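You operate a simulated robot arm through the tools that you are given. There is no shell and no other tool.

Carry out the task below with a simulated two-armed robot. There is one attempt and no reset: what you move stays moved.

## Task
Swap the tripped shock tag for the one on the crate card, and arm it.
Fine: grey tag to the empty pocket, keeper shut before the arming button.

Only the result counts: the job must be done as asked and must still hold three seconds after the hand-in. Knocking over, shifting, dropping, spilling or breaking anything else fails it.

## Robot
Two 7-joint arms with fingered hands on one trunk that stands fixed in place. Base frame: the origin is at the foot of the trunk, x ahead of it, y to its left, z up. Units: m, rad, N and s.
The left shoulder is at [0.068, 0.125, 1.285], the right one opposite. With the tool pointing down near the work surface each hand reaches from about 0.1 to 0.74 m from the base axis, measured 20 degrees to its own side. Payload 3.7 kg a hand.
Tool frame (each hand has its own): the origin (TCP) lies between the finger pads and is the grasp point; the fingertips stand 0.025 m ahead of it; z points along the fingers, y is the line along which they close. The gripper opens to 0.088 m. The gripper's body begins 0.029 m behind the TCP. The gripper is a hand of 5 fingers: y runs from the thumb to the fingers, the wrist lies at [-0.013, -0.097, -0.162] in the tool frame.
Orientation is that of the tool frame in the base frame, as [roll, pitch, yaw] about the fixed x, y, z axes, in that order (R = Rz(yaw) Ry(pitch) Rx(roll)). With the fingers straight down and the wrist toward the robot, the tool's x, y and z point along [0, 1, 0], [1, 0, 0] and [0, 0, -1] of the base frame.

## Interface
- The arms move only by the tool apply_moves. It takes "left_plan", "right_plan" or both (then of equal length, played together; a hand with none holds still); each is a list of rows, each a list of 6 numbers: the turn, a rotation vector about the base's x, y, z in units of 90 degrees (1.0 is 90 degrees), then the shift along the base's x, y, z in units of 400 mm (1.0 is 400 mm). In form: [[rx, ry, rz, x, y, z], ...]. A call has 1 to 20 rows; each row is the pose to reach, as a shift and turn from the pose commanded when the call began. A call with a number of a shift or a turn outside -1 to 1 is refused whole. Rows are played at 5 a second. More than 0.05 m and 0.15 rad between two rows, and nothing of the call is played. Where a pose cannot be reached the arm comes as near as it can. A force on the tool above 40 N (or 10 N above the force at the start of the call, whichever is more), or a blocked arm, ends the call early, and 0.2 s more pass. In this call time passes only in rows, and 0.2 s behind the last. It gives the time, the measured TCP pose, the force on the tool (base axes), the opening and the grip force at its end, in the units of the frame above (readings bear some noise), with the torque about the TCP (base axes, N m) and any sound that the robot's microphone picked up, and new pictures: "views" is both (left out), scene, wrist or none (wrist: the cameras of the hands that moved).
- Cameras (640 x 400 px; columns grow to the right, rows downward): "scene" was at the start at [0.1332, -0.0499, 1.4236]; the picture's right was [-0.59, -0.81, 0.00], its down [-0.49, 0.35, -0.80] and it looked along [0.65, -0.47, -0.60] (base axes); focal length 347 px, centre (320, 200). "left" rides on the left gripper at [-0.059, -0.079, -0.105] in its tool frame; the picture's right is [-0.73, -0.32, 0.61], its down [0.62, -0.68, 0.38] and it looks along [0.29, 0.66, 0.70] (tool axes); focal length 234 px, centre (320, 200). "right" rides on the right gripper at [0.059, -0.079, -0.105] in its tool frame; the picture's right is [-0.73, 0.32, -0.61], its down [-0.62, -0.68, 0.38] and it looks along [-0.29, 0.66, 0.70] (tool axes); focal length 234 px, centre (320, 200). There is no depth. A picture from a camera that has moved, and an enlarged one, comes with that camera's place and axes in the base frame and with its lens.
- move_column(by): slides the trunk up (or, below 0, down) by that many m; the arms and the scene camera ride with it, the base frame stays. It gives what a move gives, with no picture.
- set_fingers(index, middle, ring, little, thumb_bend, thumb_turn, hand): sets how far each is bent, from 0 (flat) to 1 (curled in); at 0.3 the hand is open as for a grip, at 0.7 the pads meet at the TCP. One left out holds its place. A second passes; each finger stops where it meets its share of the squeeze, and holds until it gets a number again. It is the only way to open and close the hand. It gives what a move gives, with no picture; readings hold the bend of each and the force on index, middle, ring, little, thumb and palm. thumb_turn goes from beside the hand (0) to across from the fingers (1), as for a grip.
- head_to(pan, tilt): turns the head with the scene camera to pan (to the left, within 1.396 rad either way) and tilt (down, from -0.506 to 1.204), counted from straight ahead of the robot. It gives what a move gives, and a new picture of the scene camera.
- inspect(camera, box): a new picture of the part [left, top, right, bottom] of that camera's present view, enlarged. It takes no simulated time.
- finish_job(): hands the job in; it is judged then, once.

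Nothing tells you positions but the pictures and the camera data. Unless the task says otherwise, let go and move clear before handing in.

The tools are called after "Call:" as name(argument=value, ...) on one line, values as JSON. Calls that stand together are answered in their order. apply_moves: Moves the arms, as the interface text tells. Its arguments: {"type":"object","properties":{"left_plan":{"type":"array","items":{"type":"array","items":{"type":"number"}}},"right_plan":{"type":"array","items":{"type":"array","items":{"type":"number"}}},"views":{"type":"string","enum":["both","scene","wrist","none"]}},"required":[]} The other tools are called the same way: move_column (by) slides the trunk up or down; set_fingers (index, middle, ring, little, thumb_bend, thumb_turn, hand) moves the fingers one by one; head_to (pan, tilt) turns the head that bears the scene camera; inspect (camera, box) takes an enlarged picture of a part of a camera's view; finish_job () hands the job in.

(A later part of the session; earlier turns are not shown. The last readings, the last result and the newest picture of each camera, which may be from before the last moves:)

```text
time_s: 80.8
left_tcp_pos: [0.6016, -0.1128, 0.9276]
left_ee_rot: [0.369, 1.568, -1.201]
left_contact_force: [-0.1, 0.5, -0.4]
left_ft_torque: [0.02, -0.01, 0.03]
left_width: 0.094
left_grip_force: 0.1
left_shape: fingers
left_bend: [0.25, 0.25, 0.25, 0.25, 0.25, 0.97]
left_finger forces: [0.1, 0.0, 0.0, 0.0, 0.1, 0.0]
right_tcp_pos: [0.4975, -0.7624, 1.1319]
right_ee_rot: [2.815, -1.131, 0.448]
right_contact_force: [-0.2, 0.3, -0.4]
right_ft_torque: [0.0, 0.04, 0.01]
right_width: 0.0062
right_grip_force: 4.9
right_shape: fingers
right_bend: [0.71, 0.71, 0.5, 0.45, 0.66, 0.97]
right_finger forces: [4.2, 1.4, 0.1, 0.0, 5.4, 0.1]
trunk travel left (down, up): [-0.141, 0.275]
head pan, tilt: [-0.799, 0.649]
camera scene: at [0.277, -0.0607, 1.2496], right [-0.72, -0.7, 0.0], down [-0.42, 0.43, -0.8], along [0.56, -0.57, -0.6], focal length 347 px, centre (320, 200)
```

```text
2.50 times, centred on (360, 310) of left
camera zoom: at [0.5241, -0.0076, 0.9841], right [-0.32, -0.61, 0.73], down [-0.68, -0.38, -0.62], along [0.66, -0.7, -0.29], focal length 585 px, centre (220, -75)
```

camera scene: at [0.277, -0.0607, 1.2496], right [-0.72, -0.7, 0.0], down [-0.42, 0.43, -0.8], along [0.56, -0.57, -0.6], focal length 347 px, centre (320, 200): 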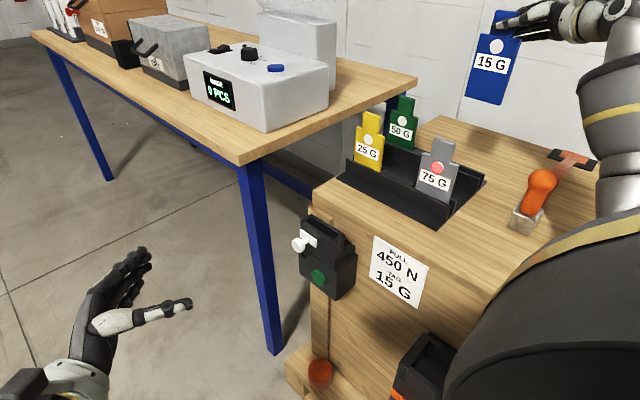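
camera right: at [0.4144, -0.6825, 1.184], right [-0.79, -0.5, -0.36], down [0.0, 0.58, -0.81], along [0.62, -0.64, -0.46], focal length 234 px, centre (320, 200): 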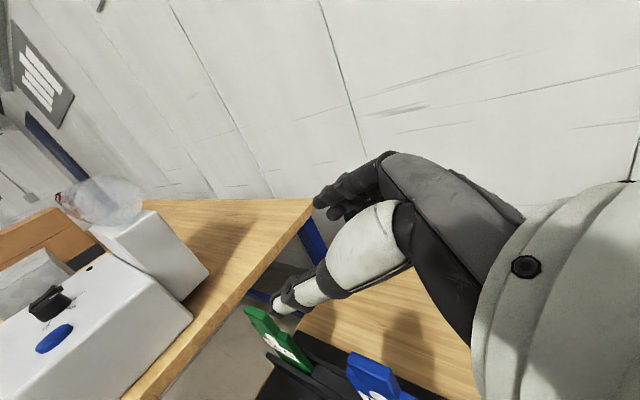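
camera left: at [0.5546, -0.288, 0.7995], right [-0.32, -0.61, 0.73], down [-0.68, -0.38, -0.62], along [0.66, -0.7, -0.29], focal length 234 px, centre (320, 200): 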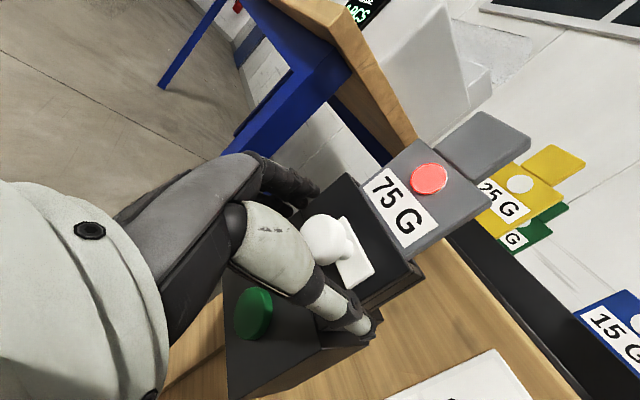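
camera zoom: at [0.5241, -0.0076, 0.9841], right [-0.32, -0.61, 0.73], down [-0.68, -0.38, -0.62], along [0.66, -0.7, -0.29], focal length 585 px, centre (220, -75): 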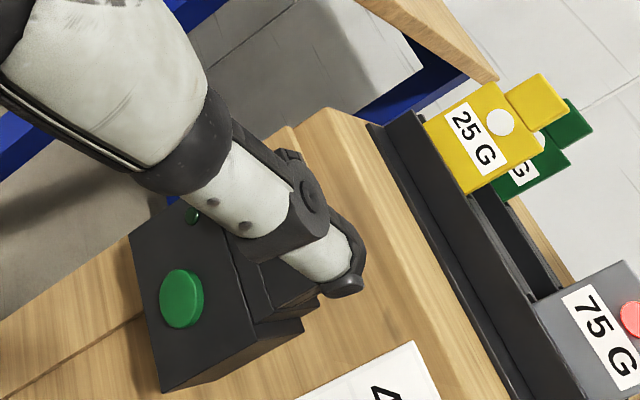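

The slot opening is about 17 mm deep and 80 mm wide, centred near (0.646, -0.446), with its top at z≈0.774. I'll carry the blue tag over the rack at height, then bring it down above the holder.

Call:
apply_moves(right_plan=[[0, 0, 0, 0.03, 0.07, 0], [0, 0, 0, 0.06, 0.15, 0], [0, 0, 0, 0.095, 0.23, 0], [0, 0, 0, 0.13, 0.31, 0], [0, 0, 0, 0.165, 0.4, 0], [0, 0, 0, 0.2, 0.48, 0], [0, 0, 0, 0.235, 0.56, 0], [0, 0, 0, 0.27, 0.64, -0.01], [0, 0, 0, 0.3, 0.71, -0.03], [0, 0, 0, 0.32, 0.76, -0.08], [0, 0, 0, 0.328, 0.788, -0.15]], views="both")

Call:
inspect(camera="scene", box=[270, 70, 400, 270])

Call:
inspect(camera="left", box=[300, 160, 540, 400])

```text
time_s: 83.2
left_tcp_pos: [0.601, -0.1132, 0.9271]
left_ee_rot: [-1.201, 1.568, -2.772]
left_contact_force: [0.0, -0.1, -0.4]
left_ft_torque: [-0.02, 0.01, 0.0]
left_width: 0.094
left_grip_force: 0.1
left_shape: fingers
left_bend: [0.25, 0.25, 0.25, 0.25, 0.25, 0.97]
left_finger forces: [0.1, 0.0, 0.0, 0.1, 0.0, 0.0]
right_tcp_pos: [0.6277, -0.4443, 1.0701]
right_ee_rot: [2.817, -1.129, 0.446]
right_contact_force: [-0.4, -0.4, -0.4]
right_ft_torque: [0.02, 0.01, 0.0]
right_width: 0.0057
right_grip_force: 5.9
right_shape: fingers
right_bend: [0.71, 0.71, 0.5, 0.45, 0.66, 0.97]
right_finger forces: [4.0, 1.4, 0.0, 0.0, 5.5, 0.1]
trunk travel left (down, up): [-0.141, 0.275]
head pan, tilt: [-0.799, 0.649]
camera scene: at [0.2775, -0.0609, 1.2494], right [-0.72, -0.7, 0.0], down [-0.42, 0.43, -0.8], along [0.56, -0.57, -0.6], focal length 347 px, centre (320, 200)
camera right: at [0.5405, -0.3639, 1.156], right [-0.79, -0.5, -0.37], down [0.01, 0.58, -0.81], along [0.62, -0.64, -0.45], focal length 234 px, centre (320, 200)
```

scene: 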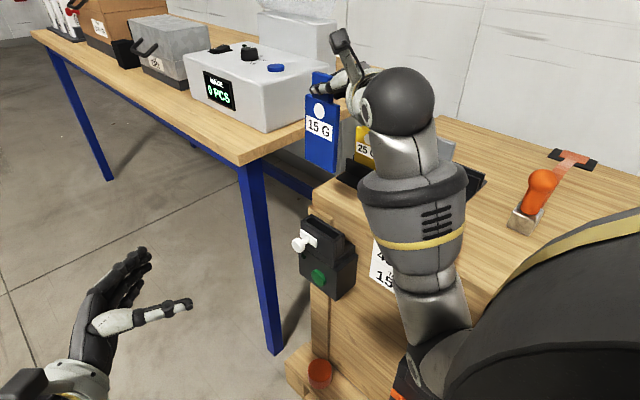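
right: 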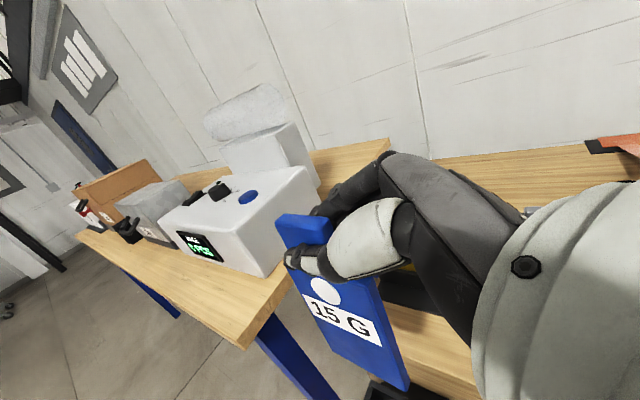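

```text
2.00 times, centred on (335, 170) of scene
camera zoom: at [0.2775, -0.0609, 1.2494], right [-0.72, -0.7, 0.0], down [-0.42, 0.43, -0.8], along [0.56, -0.57, -0.6], focal length 694 px, centre (290, 260)
```

zoom: 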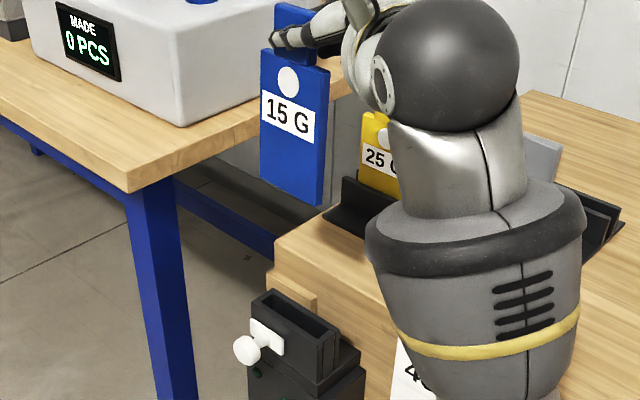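

```text
1.67 times, centred on (420, 280) of left
camera zoom: at [0.5245, -0.0077, 0.9837], right [-0.32, -0.61, 0.73], down [-0.68, -0.38, -0.62], along [0.66, -0.7, -0.29], focal length 390 px, centre (153, 67)
```

zoom: 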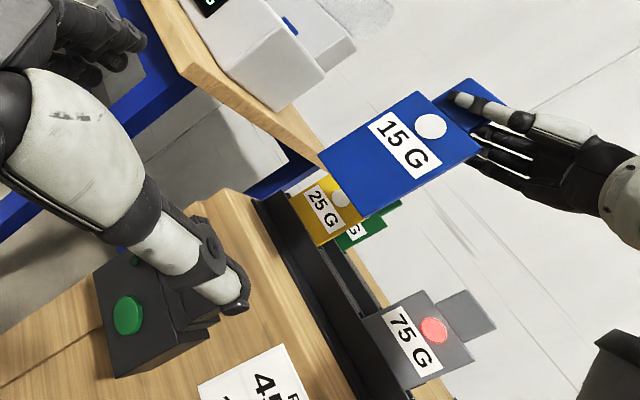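

Blue is above the holder. I'll shift the left hand a bit so its thumb doesn't block its camera's view of the slot, then measure the tag's attitude.

Call:
apply_moves(left_plan=[[0, 0, 0, 0, 0.07, -0.07], [0, 0, 0, -0.03, 0.14, -0.14], [0, 0, 0, -0.05, 0.18, -0.22]], views="wrist")

Call:
inspect(camera="scene", box=[295, 70, 355, 180])

```text
time_s: 84.0
left_tcp_pos: [0.5807, -0.0404, 0.8398]
left_ee_rot: [-0.761, 1.567, -2.329]
left_contact_force: [0.0, 0.1, -0.4]
left_ft_torque: [0.02, -0.02, -0.01]
left_width: 0.094
left_grip_force: 0.1
left_shape: fingers
left_bend: [0.25, 0.25, 0.25, 0.25, 0.25, 0.97]
left_finger forces: [0.1, 0.0, 0.0, 0.0, 0.1, 0.1]
right_tcp_pos: [0.6267, -0.4443, 1.071]
right_ee_rot: [2.821, -1.128, 0.443]
right_contact_force: [0.5, 0.5, 0.1]
right_ft_torque: [0.0, -0.02, 0.03]
right_width: 0.0058
right_grip_force: 5.3
right_shape: fingers
right_bend: [0.71, 0.71, 0.5, 0.45, 0.66, 0.97]
right_finger forces: [4.1, 1.5, 0.0, 0.0, 5.5, 0.0]
trunk travel left (down, up): [-0.141, 0.275]
head pan, tilt: [-0.799, 0.649]
camera left: at [0.5043, 0.0647, 0.8959], right [-0.32, -0.61, 0.73], down [-0.68, -0.39, -0.62], along [0.66, -0.7, -0.29], focal length 234 px, centre (320, 200)
```

left: 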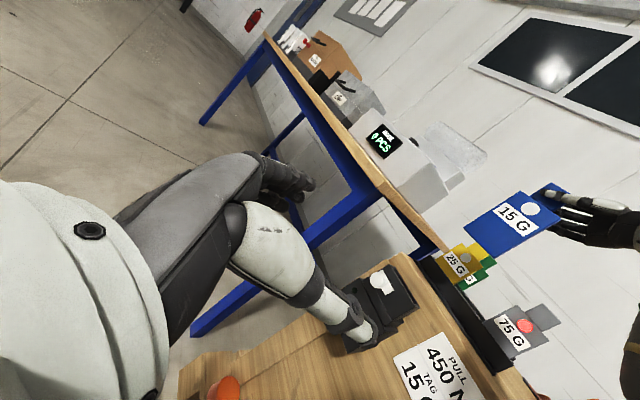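

```text
3.64 times, centred on (325, 125) of scene
camera zoom: at [0.2774, -0.0607, 1.2494], right [-0.72, -0.7, 0.0], down [-0.42, 0.43, -0.8], along [0.56, -0.57, -0.6], focal length 1262 px, centre (302, 473)
```

zoom: 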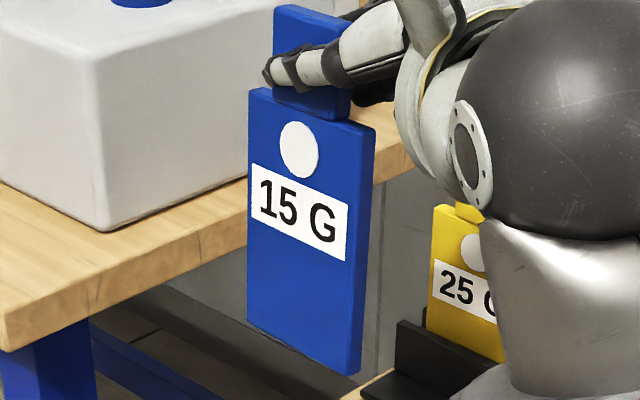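

Call:
inspect(camera="left", box=[455, 170, 575, 280])

Call:
inspect(camera="left", box=[325, 240, 425, 360])

Call:
inspect(camera="right", box=[240, 180, 480, 400])

```text
3.64 times, centred on (515, 225) of left
camera zoom: at [0.5043, 0.0647, 0.8959], right [-0.32, -0.61, 0.73], down [-0.68, -0.39, -0.62], along [0.66, -0.7, -0.29], focal length 852 px, centre (-389, 109)
```

zoom: 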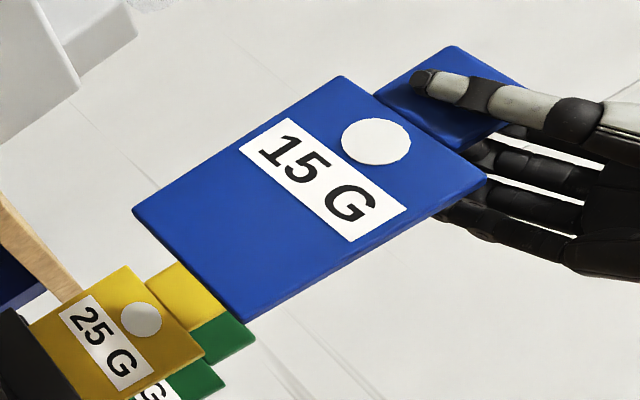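

```text
3.33 times, centred on (375, 300) of left
camera zoom: at [0.5043, 0.0647, 0.8959], right [-0.32, -0.61, 0.73], down [-0.68, -0.39, -0.62], along [0.66, -0.7, -0.29], focal length 781 px, centre (137, -133)
```

zoom: 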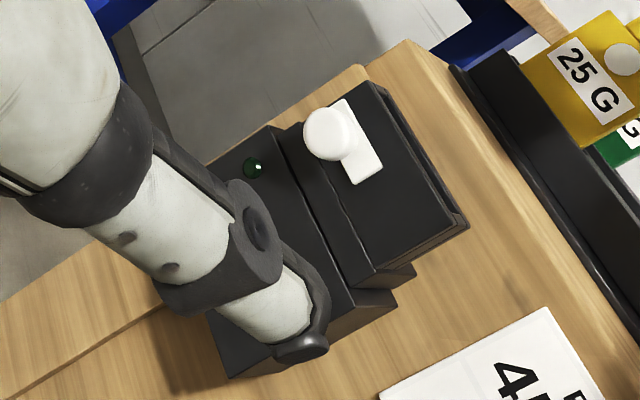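

```text
1.82 times, centred on (360, 290) of right
camera zoom: at [0.5404, -0.364, 1.1561], right [-0.78, -0.5, -0.37], down [0.01, 0.58, -0.81], along [0.62, -0.64, -0.45], focal length 426 px, centre (247, 36)
```

zoom: 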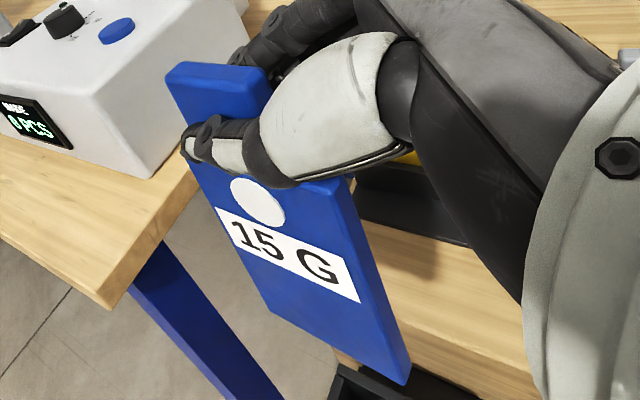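

The blue tag is within about 2° of upright, and its bottom centre is near (0.638, -0.428, 0.933). I'll correct the roll, shift by about 6 mm in x and -6 mm in y, and lower it to a few centimetres above the holder.

Call:
apply_moves(right_plan=[[-0.0125, 0, 0, 0.008, -0.008, -0.06], [-0.025, 0, 0, 0.015, -0.015, -0.12], [-0.025, 0, 0, 0.015, -0.015, -0.18], [-0.025, 0, 0, 0.015, -0.015, -0.24], [-0.025, 0, 0, 0.015, -0.015, -0.3]], views="scene")

Call:
inspect(camera="scene", box=[285, 120, 375, 260])

Call:
inspect(camera="left", box=[360, 190, 500, 320])

Call:
inspect(camera="right", box=[240, 180, 480, 400])

```text
time_s: 85.2
left_tcp_pos: [0.5814, -0.04, 0.8392]
left_ee_rot: [-0.924, 1.567, -2.496]
left_contact_force: [0.0, 0.2, 0.3]
left_ft_torque: [-0.01, -0.01, 0.02]
left_width: 0.0941
left_grip_force: 0.0
left_shape: fingers
left_bend: [0.25, 0.25, 0.25, 0.25, 0.25, 0.97]
left_finger forces: [0.0, 0.1, 0.1, 0.0, 0.0, 0.0]
right_tcp_pos: [0.6337, -0.4514, 0.9504]
right_ee_rot: [2.739, -1.11, 0.516]
right_contact_force: [0.0, 0.3, -0.9]
right_ft_torque: [0.05, 0.0, -0.01]
right_width: 0.0057
right_grip_force: 5.5
right_shape: fingers
right_bend: [0.71, 0.71, 0.5, 0.45, 0.66, 0.97]
right_finger forces: [4.1, 1.5, 0.0, 0.1, 5.5, 0.0]
trunk travel left (down, up): [-0.141, 0.275]
head pan, tilt: [-0.799, 0.649]
camera scene: at [0.2773, -0.0609, 1.2495], right [-0.72, -0.7, 0.0], down [-0.42, 0.43, -0.8], along [0.56, -0.57, -0.6], focal length 347 px, centre (320, 200)
```

scene: 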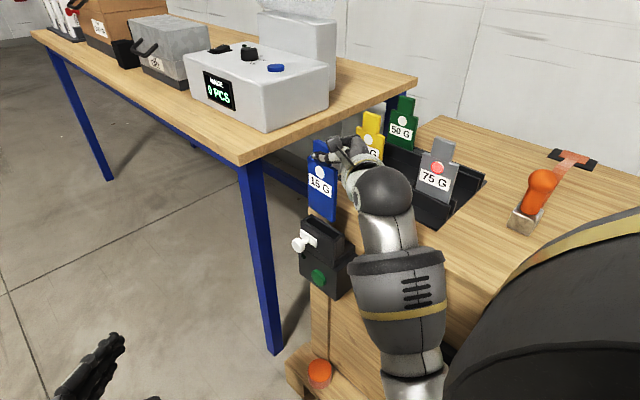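

```text
2.86 times, centred on (330, 190) of scene
camera zoom: at [0.2773, -0.0609, 1.2495], right [-0.72, -0.7, 0.0], down [-0.42, 0.43, -0.8], along [0.56, -0.57, -0.6], focal length 991 px, centre (291, 229)
```

zoom: 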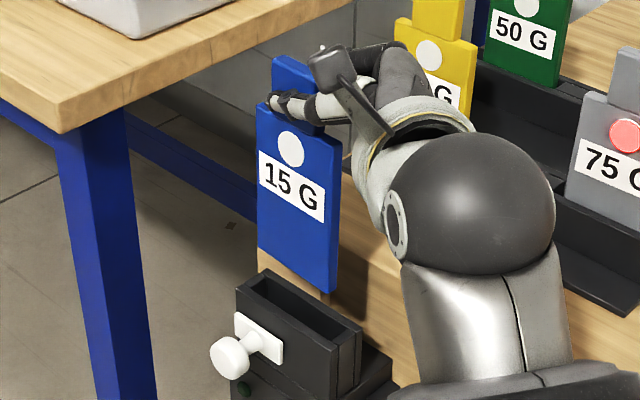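

```text
3.08 times, centred on (430, 255) of left
camera zoom: at [0.5043, 0.0643, 0.896], right [-0.32, -0.61, 0.73], down [-0.68, -0.38, -0.62], along [0.66, -0.7, -0.29], focal length 720 px, centre (-18, 31)
```

zoom: 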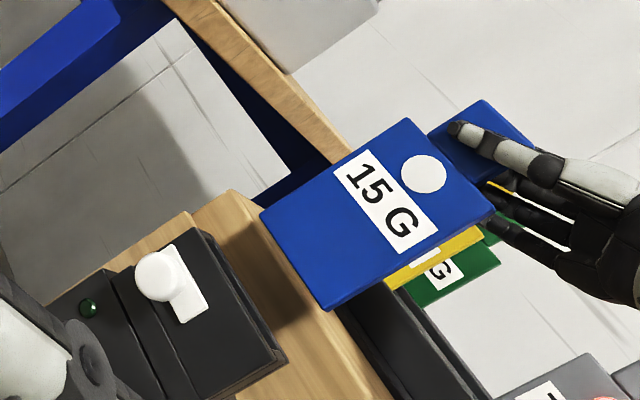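

```text
1.82 times, centred on (360, 290) of right
camera zoom: at [0.5474, -0.3681, 1.0331], right [-0.78, -0.51, -0.35], down [0.01, 0.55, -0.83], along [0.62, -0.66, -0.43], focal length 426 px, centre (247, 36)
```

zoom: 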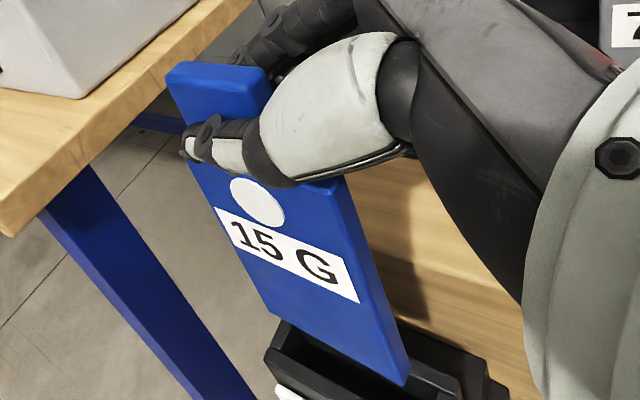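

Both views show the tag right above the slot. I'll lower another 2 cm so its bottom is just above the opening, where I can compare edges directly.

Call:
apply_moves(right_plan=[[0, 0, 0, 0, 0, -0.025], [0, 0, 0, 0, 0, -0.05]], views="none")

Call:
inspect(camera="scene", box=[295, 180, 355, 240])

Call:
inspect(camera="right", box=[320, 320, 440, 400])

Call:
inspect(camera="left", box=[380, 220, 460, 300])

```text
time_s: 85.8
left_tcp_pos: [0.5801, -0.0395, 0.8398]
left_ee_rot: [-0.573, 1.568, -2.144]
left_contact_force: [0.4, -0.1, -0.2]
left_ft_torque: [0.0, 0.0, 0.01]
left_width: 0.094
left_grip_force: 0.1
left_shape: fingers
left_bend: [0.25, 0.25, 0.25, 0.25, 0.25, 0.97]
left_finger forces: [0.1, 0.0, 0.1, 0.0, 0.0, 0.0]
right_tcp_pos: [0.6343, -0.4512, 0.9314]
right_ee_rot: [2.737, -1.111, 0.519]
right_contact_force: [1.0, 0.9, -0.5]
right_ft_torque: [0.01, -0.02, -0.01]
right_width: 0.0058
right_grip_force: 5.3
right_shape: fingers
right_bend: [0.71, 0.71, 0.5, 0.45, 0.66, 0.97]
right_finger forces: [4.1, 1.4, 0.0, 0.1, 5.4, 0.0]
trunk travel left (down, up): [-0.141, 0.275]
head pan, tilt: [-0.799, 0.649]
```

```text
6.67 times, centred on (325, 210) of scene
camera zoom: at [0.2773, -0.0608, 1.2495], right [-0.72, -0.7, 0.0], down [-0.42, 0.43, -0.8], along [0.56, -0.57, -0.6], focal length 2313 px, centre (287, 133)
```

zoom: 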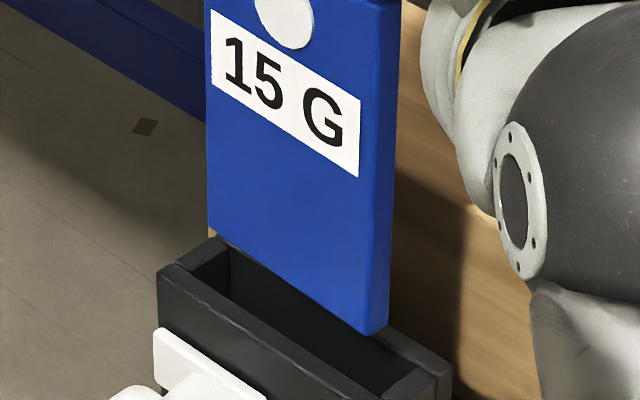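

```text
5.00 times, centred on (380, 360) of right
camera zoom: at [0.5482, -0.3682, 1.013], right [-0.78, -0.51, -0.35], down [0.01, 0.55, -0.83], along [0.62, -0.66, -0.43], focal length 1171 px, centre (20, -600)
```

zoom: 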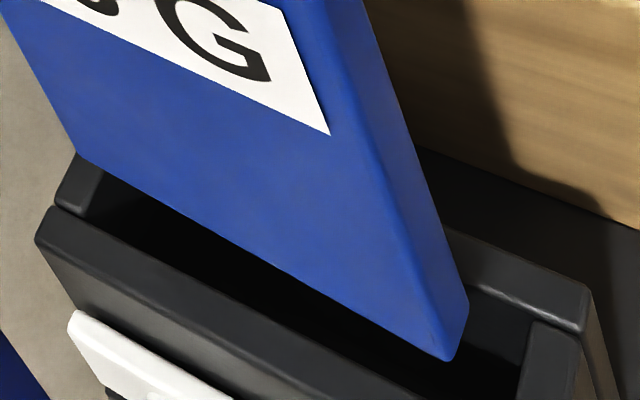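

```text
5.00 times, centred on (420, 260) of left
camera zoom: at [0.5043, 0.0643, 0.8961], right [-0.32, -0.61, 0.73], down [-0.68, -0.38, -0.62], along [0.66, -0.7, -0.29], focal length 1171 px, centre (-180, -100)
```

zoom: 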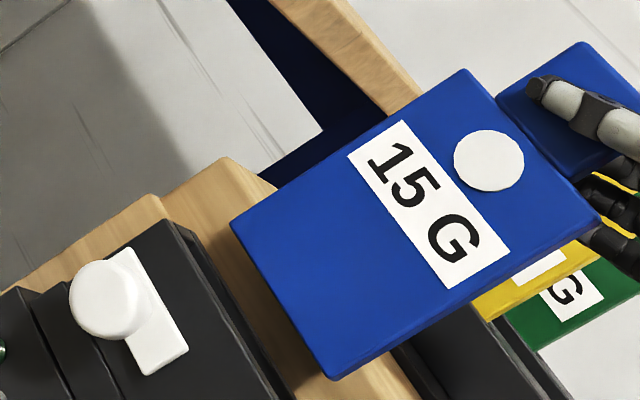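

The tag sits centred front-to-back over the slot, about 3 mm behind the front plate's inner edge. It needs 2.5 mm towards -x and about 1° of yaw. Correcting and starting the insertion.

Call:
apply_moves(right_plan=[[0, 0, 0.012, -0.00625, 0, -0.01], [0, 0, 0.012, -0.00625, 0, -0.025], [0, 0, 0.012, -0.00625, 0, -0.0375]], views="none")

Call:
inspect(camera="right", box=[320, 320, 440, 400])

Call:
inspect(camera="scene", box=[295, 190, 355, 250])

```text
time_s: 86.6
left_tcp_pos: [0.581, -0.0404, 0.8384]
left_ee_rot: [-0.734, 1.569, -2.305]
left_contact_force: [-0.6, -0.1, -0.6]
left_ft_torque: [0.01, -0.01, -0.02]
left_width: 0.0941
left_grip_force: 0.0
left_shape: fingers
left_bend: [0.25, 0.25, 0.25, 0.25, 0.25, 0.97]
left_finger forces: [0.0, 0.0, 0.1, 0.0, 0.1, 0.0]
right_tcp_pos: [0.6321, -0.4518, 0.9167]
right_ee_rot: [2.74, -1.111, 0.535]
right_contact_force: [0.5, -0.4, -0.5]
right_ft_torque: [-0.02, 0.01, 0.02]
right_width: 0.0061
right_grip_force: 5.6
right_shape: fingers
right_bend: [0.71, 0.71, 0.5, 0.45, 0.66, 0.97]
right_finger forces: [4.0, 1.4, 0.1, 0.0, 5.6, 0.1]
trunk travel left (down, up): [-0.141, 0.275]
head pan, tilt: [-0.799, 0.649]
```

```text
5.00 times, centred on (380, 360) of right
camera zoom: at [0.5441, -0.3698, 0.9988], right [-0.77, -0.53, -0.35], down [0.0, 0.55, -0.83], along [0.63, -0.64, -0.43], focal length 1171 px, centre (20, -600)
```

zoom: 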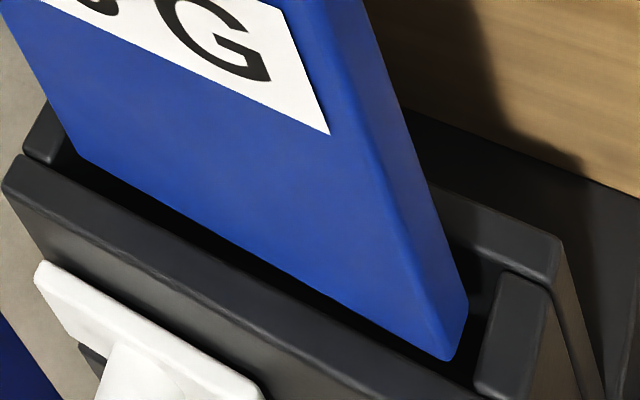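

```text
6.67 times, centred on (325, 220) of scene
camera zoom: at [0.2772, -0.0608, 1.2495], right [-0.72, -0.7, 0.0], down [-0.42, 0.43, -0.8], along [0.56, -0.57, -0.6], focal length 2313 px, centre (287, 67)
```

zoom: 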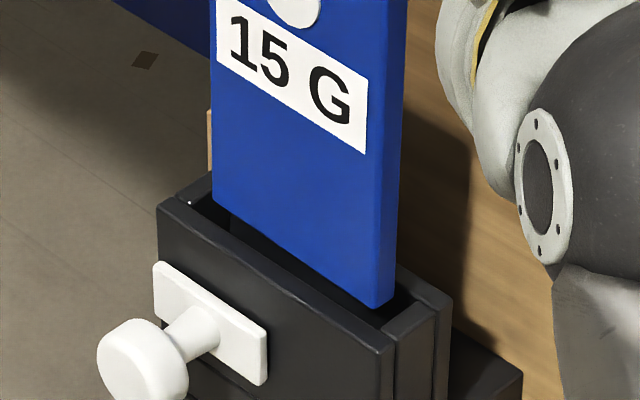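

The tag is framed by dark gap on all visible sides of the slot. Lowering further.

Call:
apply_moves(right_plan=[[0, 0, 0, 0, 0, -0.0125], [0, 0, 0, 0, 0, -0.025], [0, 0, 0, 0, 0, -0.0375], [0, 0, 0, 0, 0, -0.05]], views="none")

Call:
inspect(camera="right", box=[280, 240, 440, 400])

Call:
inspect(camera="scene", box=[285, 150, 375, 260])

```text
time_s: 87.6
left_tcp_pos: [0.5801, -0.0404, 0.838]
left_ee_rot: [-0.536, 1.568, -2.107]
left_contact_force: [1.1, 0.6, 1.1]
left_ft_torque: [0.03, 0.01, -0.01]
left_width: 0.094
left_grip_force: 0.0
left_shape: fingers
left_bend: [0.25, 0.25, 0.25, 0.25, 0.25, 0.97]
left_finger forces: [0.0, 0.1, 0.0, 0.0, 0.1, 0.0]
right_tcp_pos: [0.6322, -0.4508, 0.8964]
right_ee_rot: [2.736, -1.11, 0.539]
right_contact_force: [0.8, -0.2, 1.8]
right_ft_torque: [0.03, -0.04, -0.03]
right_width: 0.003
right_grip_force: 4.9
right_shape: fingers
right_bend: [0.71, 0.72, 0.5, 0.45, 0.68, 0.95]
right_finger forces: [2.9, 2.1, 0.1, 0.0, 5.0, 0.0]
trunk travel left (down, up): [-0.141, 0.275]
head pan, tilt: [-0.799, 0.649]
```

```text
2.50 times, centred on (360, 320) of right
camera zoom: at [0.5442, -0.3695, 0.9783], right [-0.78, -0.53, -0.35], down [0.0, 0.55, -0.83], along [0.63, -0.65, -0.43], focal length 585 px, centre (220, -100)
```

zoom: 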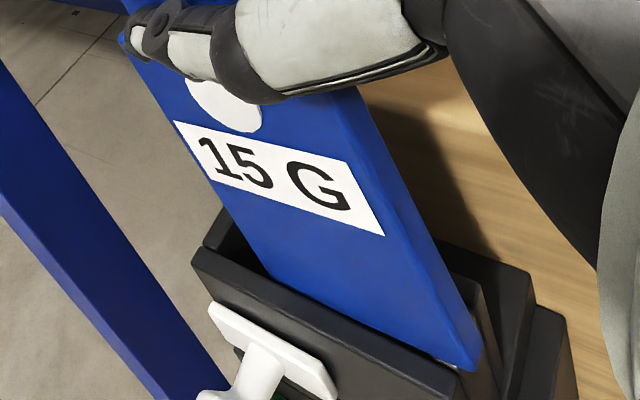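

```text
3.64 times, centred on (330, 205) of scene
camera zoom: at [0.2771, -0.0606, 1.2495], right [-0.72, -0.7, 0.0], down [-0.42, 0.43, -0.8], along [0.56, -0.57, -0.6], focal length 1262 px, centre (284, 182)
```

zoom: 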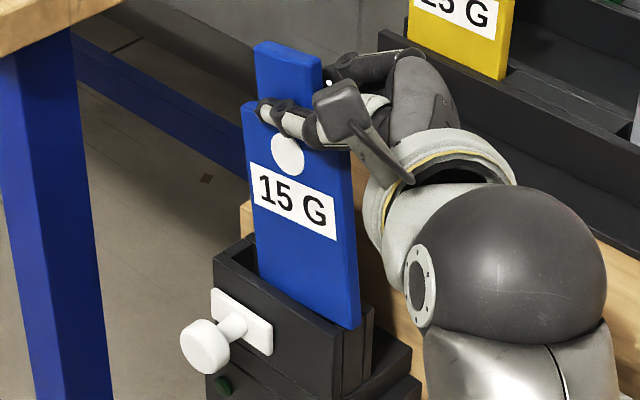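

There is slight contact, and the tag has turned a little in the grip. I'll look closely at what it touches.

Call:
inspect(camera="right", box=[320, 310, 440, 400])

Call:
inspect(camera="scene", box=[300, 200, 355, 250])

Call:
inspect(camera="left", box=[350, 220, 460, 330])

```text
4.44 times, centred on (380, 355) of right
camera zoom: at [0.5442, -0.3695, 0.9783], right [-0.78, -0.53, -0.35], down [0.0, 0.55, -0.83], along [0.63, -0.65, -0.43], focal length 1041 px, centre (53, -489)
```

zoom: 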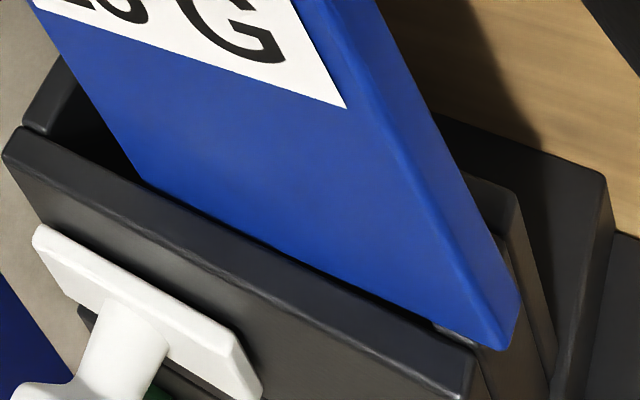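

```text
8.00 times, centred on (328, 225) of scene
camera zoom: at [0.2771, -0.0606, 1.2495], right [-0.72, -0.7, 0.0], down [-0.42, 0.43, -0.8], along [0.56, -0.57, -0.6], focal length 2775 px, centre (260, 0)
```

zoom: 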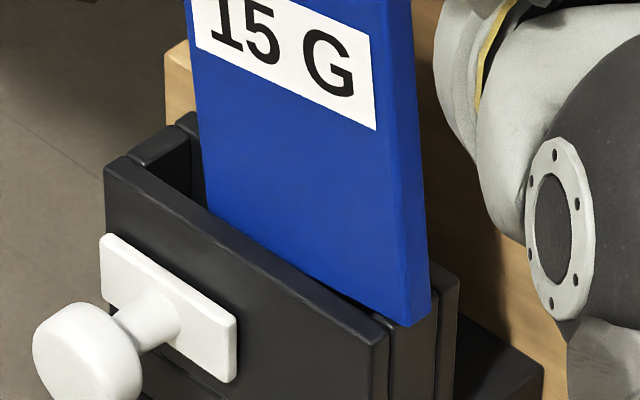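

```text
3.64 times, centred on (405, 275) of left
camera zoom: at [0.5041, 0.0645, 0.8961], right [-0.32, -0.61, 0.73], down [-0.68, -0.38, -0.62], along [0.66, -0.7, -0.29], focal length 852 px, centre (11, -73)
```

zoom: 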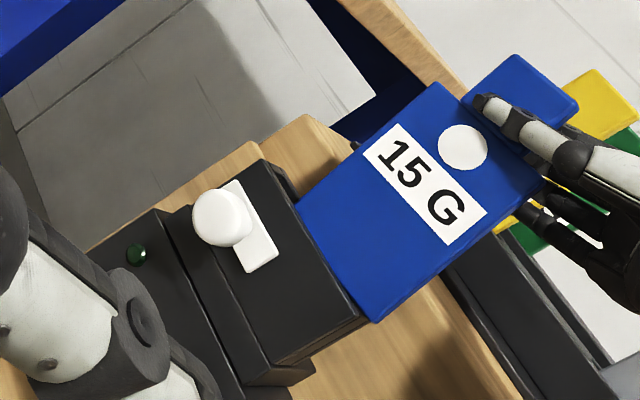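

The tag's right bottom corner is resting on the right post: it is too far towards -x and rotated slightly in-plane. Raising it free to re-measure.

Call:
apply_moves(right_plan=[[0, 0, 0, 0.0, 0, 0.02], [0, 0, 0, 0.0, 0, 0.04], [0, 0, 0, 0.0, 0, 0.07]], views="none")

Call:
inspect(camera="scene", box=[290, 135, 370, 245])

Call:
inspect(camera="left", box=[360, 200, 480, 310])

Call:
inspect(camera="right", box=[260, 220, 440, 400])

```text
time_s: 88.4
left_tcp_pos: [0.5812, -0.0401, 0.8389]
left_ee_rot: [-0.753, 1.569, -2.324]
left_contact_force: [0.0, -0.3, -0.2]
left_ft_torque: [0.0, 0.0, -0.02]
left_width: 0.0941
left_grip_force: 0.1
left_shape: fingers
left_bend: [0.25, 0.25, 0.25, 0.25, 0.25, 0.97]
left_finger forces: [0.0, 0.0, 0.0, 0.0, 0.0, 0.0]
right_tcp_pos: [0.634, -0.4503, 0.9227]
right_ee_rot: [2.744, -1.112, 0.531]
right_contact_force: [0.1, -0.4, 0.1]
right_ft_torque: [-0.03, 0.02, -0.01]
right_width: 0.0032
right_grip_force: 5.2
right_shape: fingers
right_bend: [0.71, 0.72, 0.5, 0.45, 0.68, 0.95]
right_finger forces: [3.1, 2.4, 0.1, 0.0, 5.0, 0.0]
trunk travel left (down, up): [-0.141, 0.275]
head pan, tilt: [-0.799, 0.649]
```

```text
3.64 times, centred on (330, 190) of scene
camera zoom: at [0.2771, -0.0608, 1.2495], right [-0.72, -0.7, 0.0], down [-0.42, 0.43, -0.8], along [0.56, -0.57, -0.6], focal length 1262 px, centre (284, 236)
```

zoom: 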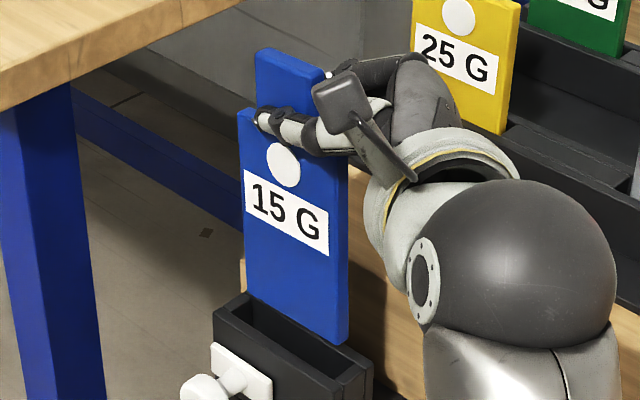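

```text
3.64 times, centred on (420, 255) of left
camera zoom: at [0.5042, 0.0643, 0.8962], right [-0.32, -0.61, 0.73], down [-0.68, -0.38, -0.62], along [0.66, -0.7, -0.29], focal length 852 px, centre (-44, 0)
```

zoom: 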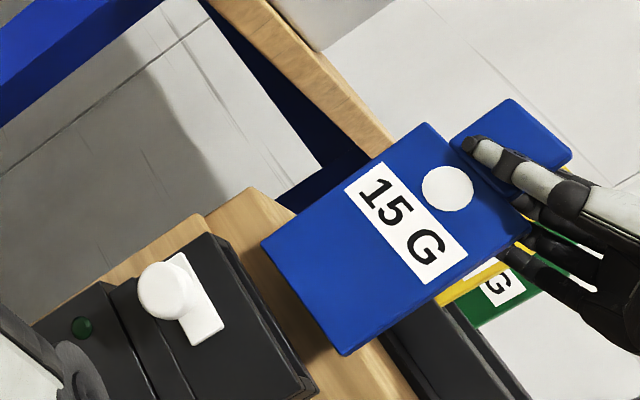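

```text
2.22 times, centred on (350, 310) of right
camera zoom: at [0.5452, -0.3697, 1.0051], right [-0.77, -0.53, -0.35], down [0.0, 0.55, -0.83], along [0.63, -0.64, -0.43], focal length 520 px, centre (253, -44)
```

zoom: 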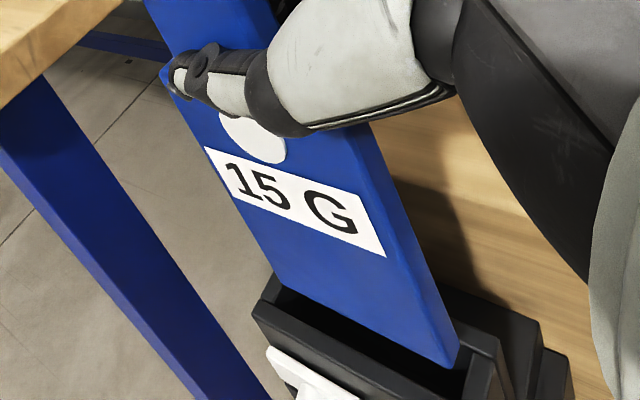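

The tag has rotated about 3° in-plane from catching. I'll correct roll, pitch and yaw by small amounts in free air and check again.

Call:
apply_moves(right_plan=[[-0.007, -0.016, 0.012, -0.004, -0.0012, 0], [-0.0145, -0.033, 0.025, -0.0075, -0.0025, 0]], views="none")

Call:
inspect(camera="scene", box=[290, 135, 370, 245])

Call:
inspect(camera="left", box=[360, 200, 480, 310])

Call:
inspect(camera="right", box=[320, 310, 440, 400])

```text
time_s: 89.0
left_tcp_pos: [0.58, -0.0408, 0.839]
left_ee_rot: [-0.815, 1.568, -2.383]
left_contact_force: [0.1, 0.3, 0.5]
left_ft_torque: [0.02, 0.0, 0.01]
left_width: 0.0943
left_grip_force: 0.0
left_shape: fingers
left_bend: [0.25, 0.25, 0.25, 0.25, 0.25, 0.97]
left_finger forces: [0.0, 0.0, 0.1, 0.0, 0.0, 0.1]
right_tcp_pos: [0.6305, -0.4525, 0.9233]
right_ee_rot: [2.626, -1.14, 0.675]
right_contact_force: [0.3, -0.2, -0.1]
right_ft_torque: [0.01, -0.03, 0.0]
right_width: 0.0034
right_grip_force: 5.7
right_shape: fingers
right_bend: [0.71, 0.72, 0.5, 0.45, 0.68, 0.95]
right_finger forces: [3.2, 2.3, 0.0, 0.0, 5.0, 0.0]
trunk travel left (down, up): [-0.141, 0.275]
head pan, tilt: [-0.799, 0.649]
```

```text
3.64 times, centred on (330, 190) of scene
camera zoom: at [0.2772, -0.0609, 1.2495], right [-0.72, -0.7, 0.0], down [-0.42, 0.43, -0.8], along [0.56, -0.57, -0.6], focal length 1262 px, centre (284, 236)
```

zoom: 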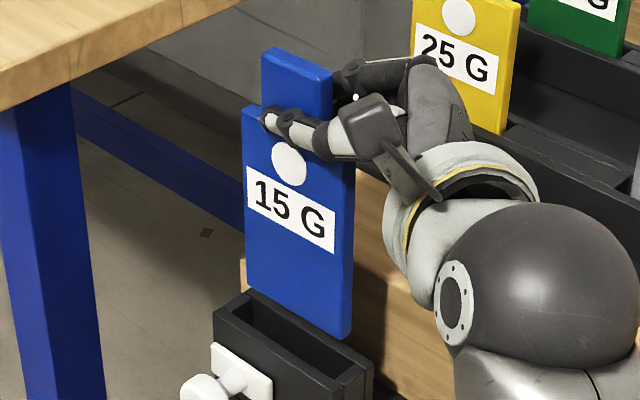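

```text
3.64 times, centred on (420, 255) of left
camera zoom: at [0.5042, 0.0643, 0.8961], right [-0.32, -0.61, 0.73], down [-0.68, -0.38, -0.62], along [0.66, -0.7, -0.29], focal length 852 px, centre (-44, 0)
```

zoom: 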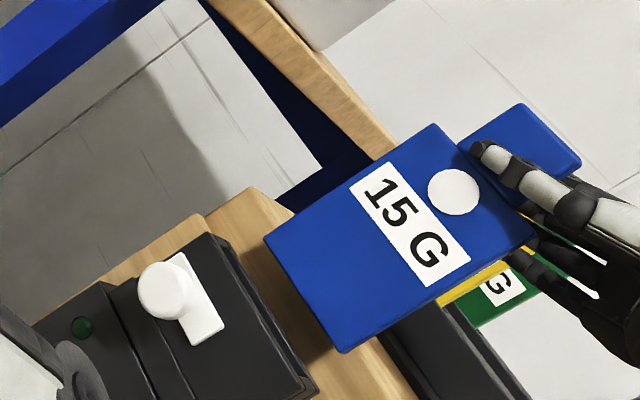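

```text
4.44 times, centred on (380, 355) of right
camera zoom: at [0.5344, -0.3725, 0.9992], right [-0.73, -0.57, -0.37], down [0.02, 0.53, -0.85], along [0.68, -0.63, -0.38], focal length 1041 px, centre (53, -489)
```

zoom: 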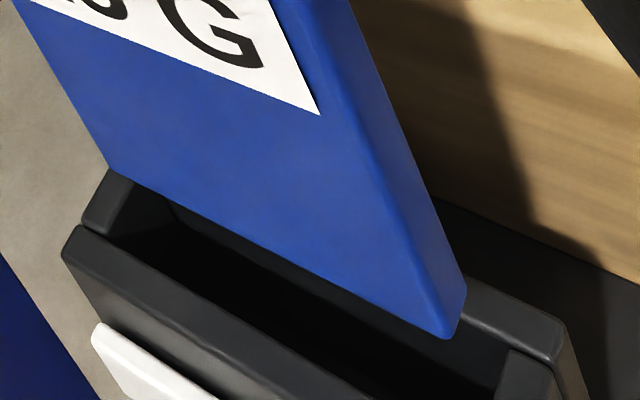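

Tilt and yaw now match the slot within about 1°. I'll lower to about 7 mm above the opening and zoom in for the final alignment.

Call:
apply_moves(right_plan=[[0, -0.004, 0, -0.002, 0, -0.015], [0, -0.009, 0, -0.004, 0, -0.03], [0, -0.009, 0, -0.004, 0, -0.045]], views="none")

Call:
inspect(camera="scene", box=[300, 200, 350, 245])

Call:
inspect(camera="right", box=[320, 330, 430, 400])

```text
time_s: 89.8
left_tcp_pos: [0.5802, -0.04, 0.8386]
left_ee_rot: [-0.254, 1.567, -1.824]
left_contact_force: [-0.6, -0.3, -0.2]
left_ft_torque: [0.02, -0.02, 0.03]
left_width: 0.094
left_grip_force: 0.2
left_shape: fingers
left_bend: [0.25, 0.25, 0.25, 0.25, 0.25, 0.97]
left_finger forces: [0.0, 0.1, 0.0, 0.0, 0.0, 0.1]
right_tcp_pos: [0.6283, -0.4533, 0.9053]
right_ee_rot: [2.6, -1.151, 0.701]
right_contact_force: [-0.9, -0.3, -0.3]
right_ft_torque: [0.01, -0.01, 0.0]
right_width: 0.003
right_grip_force: 5.3
right_shape: fingers
right_bend: [0.71, 0.72, 0.5, 0.45, 0.68, 0.95]
right_finger forces: [3.1, 2.4, 0.0, 0.0, 5.1, 0.0]
trunk travel left (down, up): [-0.141, 0.275]
head pan, tilt: [-0.799, 0.649]
```

```text
8.89 times, centred on (325, 222) of scene
camera zoom: at [0.2772, -0.0609, 1.2495], right [-0.72, -0.7, 0.0], down [-0.42, 0.43, -0.8], along [0.56, -0.57, -0.6], focal length 3084 px, centre (276, 0)
```

zoom: 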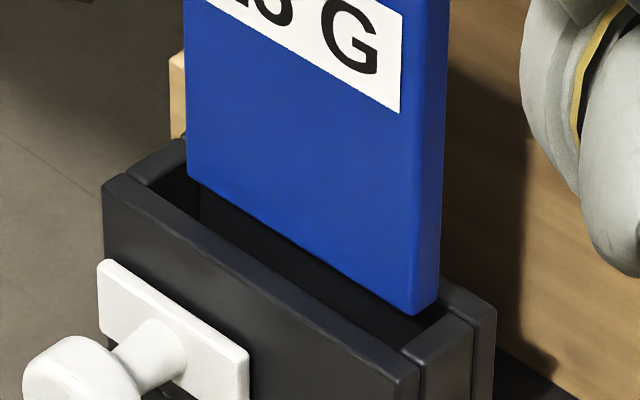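

```text
5.71 times, centred on (375, 365) of right
camera zoom: at [0.5318, -0.3727, 0.9797], right [-0.73, -0.57, -0.38], down [0.03, 0.53, -0.85], along [0.68, -0.63, -0.37], focal length 1338 px, centre (6, -743)
```

zoom: 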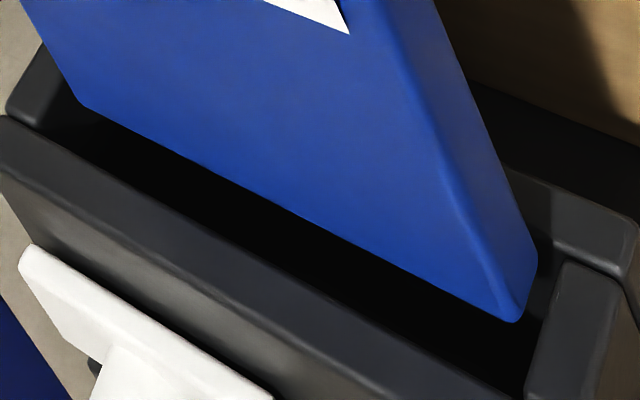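

At this height both cameras agree: front-to-back is good (4.4 mm in front, about 2 mm behind), but it needs 5 mm towards +x to clear the right post. Shifting and then lowering.

Call:
apply_moves(right_plan=[[0, 0, 0, 0.0125, 0.002, 0], [0, 0, 0, 0.0125, 0.002, -0.01]], views="none")

Call:
inspect(camera="scene", box=[300, 200, 350, 245])

Call:
inspect(camera="right", box=[320, 330, 430, 400])

```text
time_s: 90.4
left_tcp_pos: [0.5808, -0.0396, 0.8396]
left_ee_rot: [-0.692, 1.57, -2.263]
left_contact_force: [0.3, 0.4, 0.2]
left_ft_torque: [-0.04, 0.01, -0.02]
left_width: 0.094
left_grip_force: 0.1
left_shape: fingers
left_bend: [0.25, 0.25, 0.25, 0.25, 0.25, 0.97]
left_finger forces: [0.0, 0.1, 0.1, 0.0, 0.0, 0.1]
right_tcp_pos: [0.6331, -0.4522, 0.9009]
right_ee_rot: [2.603, -1.153, 0.699]
right_contact_force: [0.0, -0.1, 0.0]
right_ft_torque: [0.02, -0.01, 0.03]
right_width: 0.0032
right_grip_force: 5.1
right_shape: fingers
right_bend: [0.71, 0.72, 0.5, 0.45, 0.68, 0.95]
right_finger forces: [3.2, 2.4, 0.0, 0.0, 5.0, 0.1]
trunk travel left (down, up): [-0.141, 0.275]
head pan, tilt: [-0.799, 0.649]
```

```text
8.89 times, centred on (325, 222) of scene
camera zoom: at [0.2772, -0.0608, 1.2495], right [-0.72, -0.7, 0.0], down [-0.42, 0.43, -0.8], along [0.56, -0.57, -0.6], focal length 3084 px, centre (276, 0)
```

zoom: 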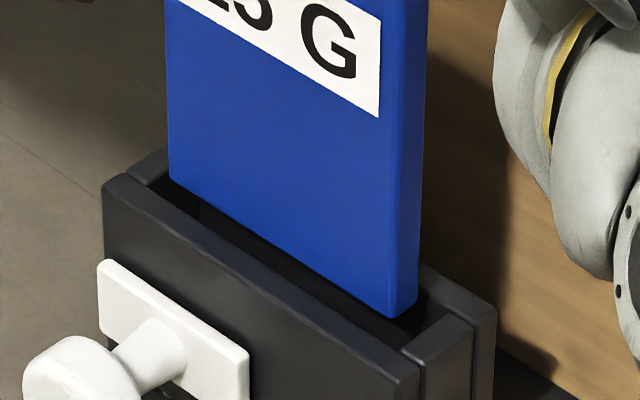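

```text
5.71 times, centred on (375, 365) of right
camera zoom: at [0.5366, -0.3714, 0.9764], right [-0.73, -0.57, -0.38], down [0.03, 0.53, -0.85], along [0.68, -0.63, -0.37], focal length 1338 px, centre (6, -743)
```

zoom: 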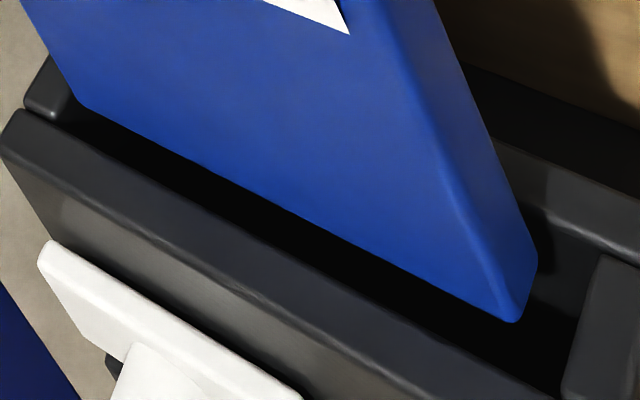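

Now there is clear gap at both posts and in front. Lowering into the slot.

Call:
apply_moves(right_plan=[[0, 0, 0, 0, 0, -0.01], [0, 0, 0, 0, 0, -0.02], [0, 0, 0, 0, 0, -0.03], [0, 0, 0, 0, 0, -0.04]], views="none")

Call:
inspect(camera="scene", box=[290, 150, 370, 250])

Call:
inspect(camera="right", box=[300, 290, 440, 400])

```text
time_s: 91.4
left_tcp_pos: [0.5795, -0.0399, 0.8381]
left_ee_rot: [-0.802, 1.568, -2.373]
left_contact_force: [-0.2, 0.9, 0.3]
left_ft_torque: [-0.01, 0.0, 0.01]
left_width: 0.0943
left_grip_force: 0.2
left_shape: fingers
left_bend: [0.25, 0.25, 0.25, 0.25, 0.25, 0.97]
left_finger forces: [0.0, 0.0, 0.1, 0.0, 0.0, 0.0]
right_tcp_pos: [0.6342, -0.452, 0.8857]
right_ee_rot: [2.606, -1.15, 0.695]
right_contact_force: [0.5, 0.2, -0.1]
right_ft_torque: [0.0, -0.01, 0.01]
right_width: 0.0033
right_grip_force: 5.3
right_shape: fingers
right_bend: [0.71, 0.72, 0.5, 0.45, 0.68, 0.95]
right_finger forces: [3.1, 2.3, 0.1, 0.1, 5.0, 0.0]
trunk travel left (down, up): [-0.141, 0.275]
head pan, tilt: [-0.799, 0.649]
```

```text
4.00 times, centred on (330, 200) of scene
camera zoom: at [0.2772, -0.0609, 1.2495], right [-0.72, -0.7, 0.0], down [-0.42, 0.43, -0.8], along [0.56, -0.57, -0.6], focal length 1388 px, centre (280, 200)
```

zoom: 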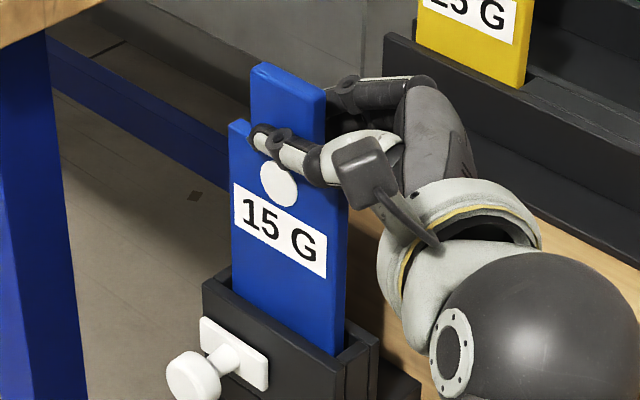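

```text
3.64 times, centred on (370, 345) of right
camera zoom: at [0.5367, -0.3718, 0.9603], right [-0.73, -0.57, -0.38], down [0.03, 0.53, -0.85], along [0.68, -0.63, -0.37], focal length 852 px, centre (138, -327)
```

zoom: 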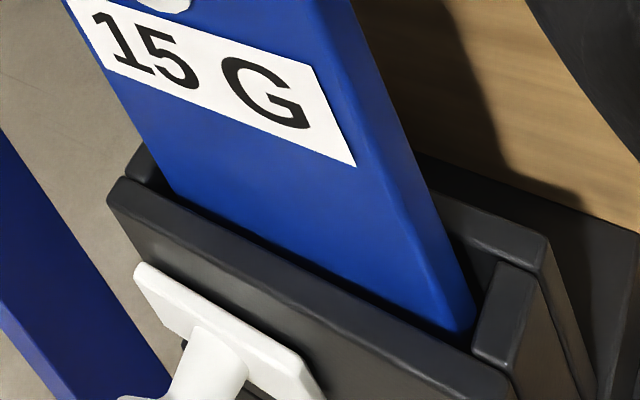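

It's in the slot with zero force. Continuing down.

Call:
apply_moves(right_plan=[[0, 0, 0, 0, 0, -0.0125], [0, 0, 0, 0, 0, -0.025], [0, 0, 0, 0, 0, -0.0375], [0, 0, 0, 0, 0, -0.05], [0, 0, 0, 0, 0, -0.0625]], views="none")

Call:
inspect(camera="scene", box=[290, 150, 370, 250])

Call:
inspect(camera="left", box=[340, 210, 460, 330])

```text
time_s: 92.6
left_tcp_pos: [0.5816, -0.0405, 0.8392]
left_ee_rot: [-0.865, 1.569, -2.435]
left_contact_force: [0.2, 1.0, -0.3]
left_ft_torque: [0.0, 0.01, -0.02]
left_width: 0.0941
left_grip_force: 0.1
left_shape: fingers
left_bend: [0.25, 0.25, 0.25, 0.25, 0.25, 0.97]
left_finger forces: [0.0, 0.0, 0.0, 0.0, 0.1, 0.1]
right_tcp_pos: [0.6328, -0.4513, 0.8607]
right_ee_rot: [2.605, -1.152, 0.698]
right_contact_force: [-0.2, 1.5, 0.1]
right_ft_torque: [-0.01, 0.0, -0.02]
right_width: 0.0028
right_grip_force: 4.9
right_shape: fingers
right_bend: [0.71, 0.72, 0.5, 0.45, 0.68, 0.95]
right_finger forces: [3.1, 2.3, 0.0, 0.0, 5.0, 0.1]
trunk travel left (down, up): [-0.141, 0.275]
head pan, tilt: [-0.799, 0.649]
```

```text
4.00 times, centred on (330, 200) of scene
camera zoom: at [0.2772, -0.0609, 1.2495], right [-0.72, -0.7, 0.0], down [-0.42, 0.43, -0.8], along [0.56, -0.57, -0.6], focal length 1388 px, centre (280, 200)
```

zoom: 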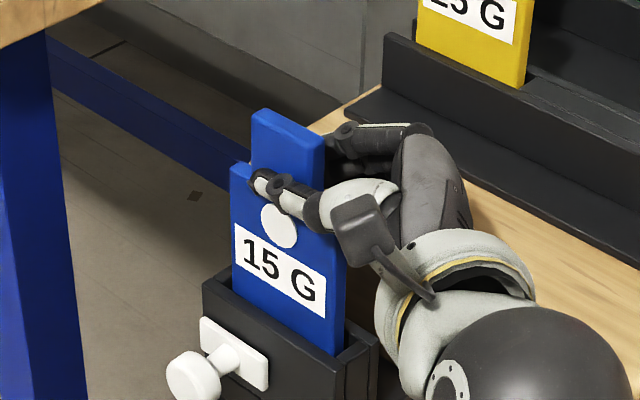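

```text
3.33 times, centred on (400, 270) of left
camera zoom: at [0.5043, 0.0643, 0.8961], right [-0.32, -0.61, 0.73], down [-0.68, -0.38, -0.62], along [0.66, -0.7, -0.29], focal length 781 px, centre (53, -33)
```

zoom: 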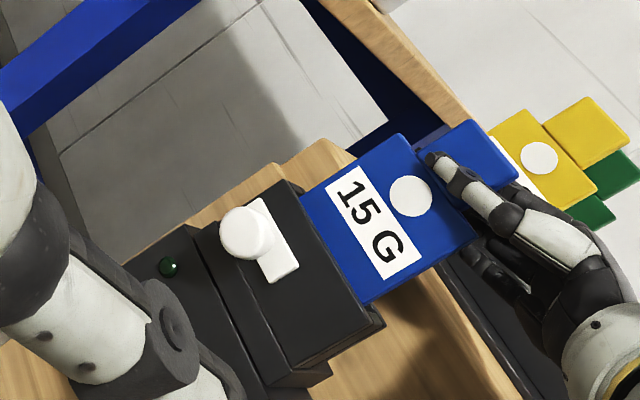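

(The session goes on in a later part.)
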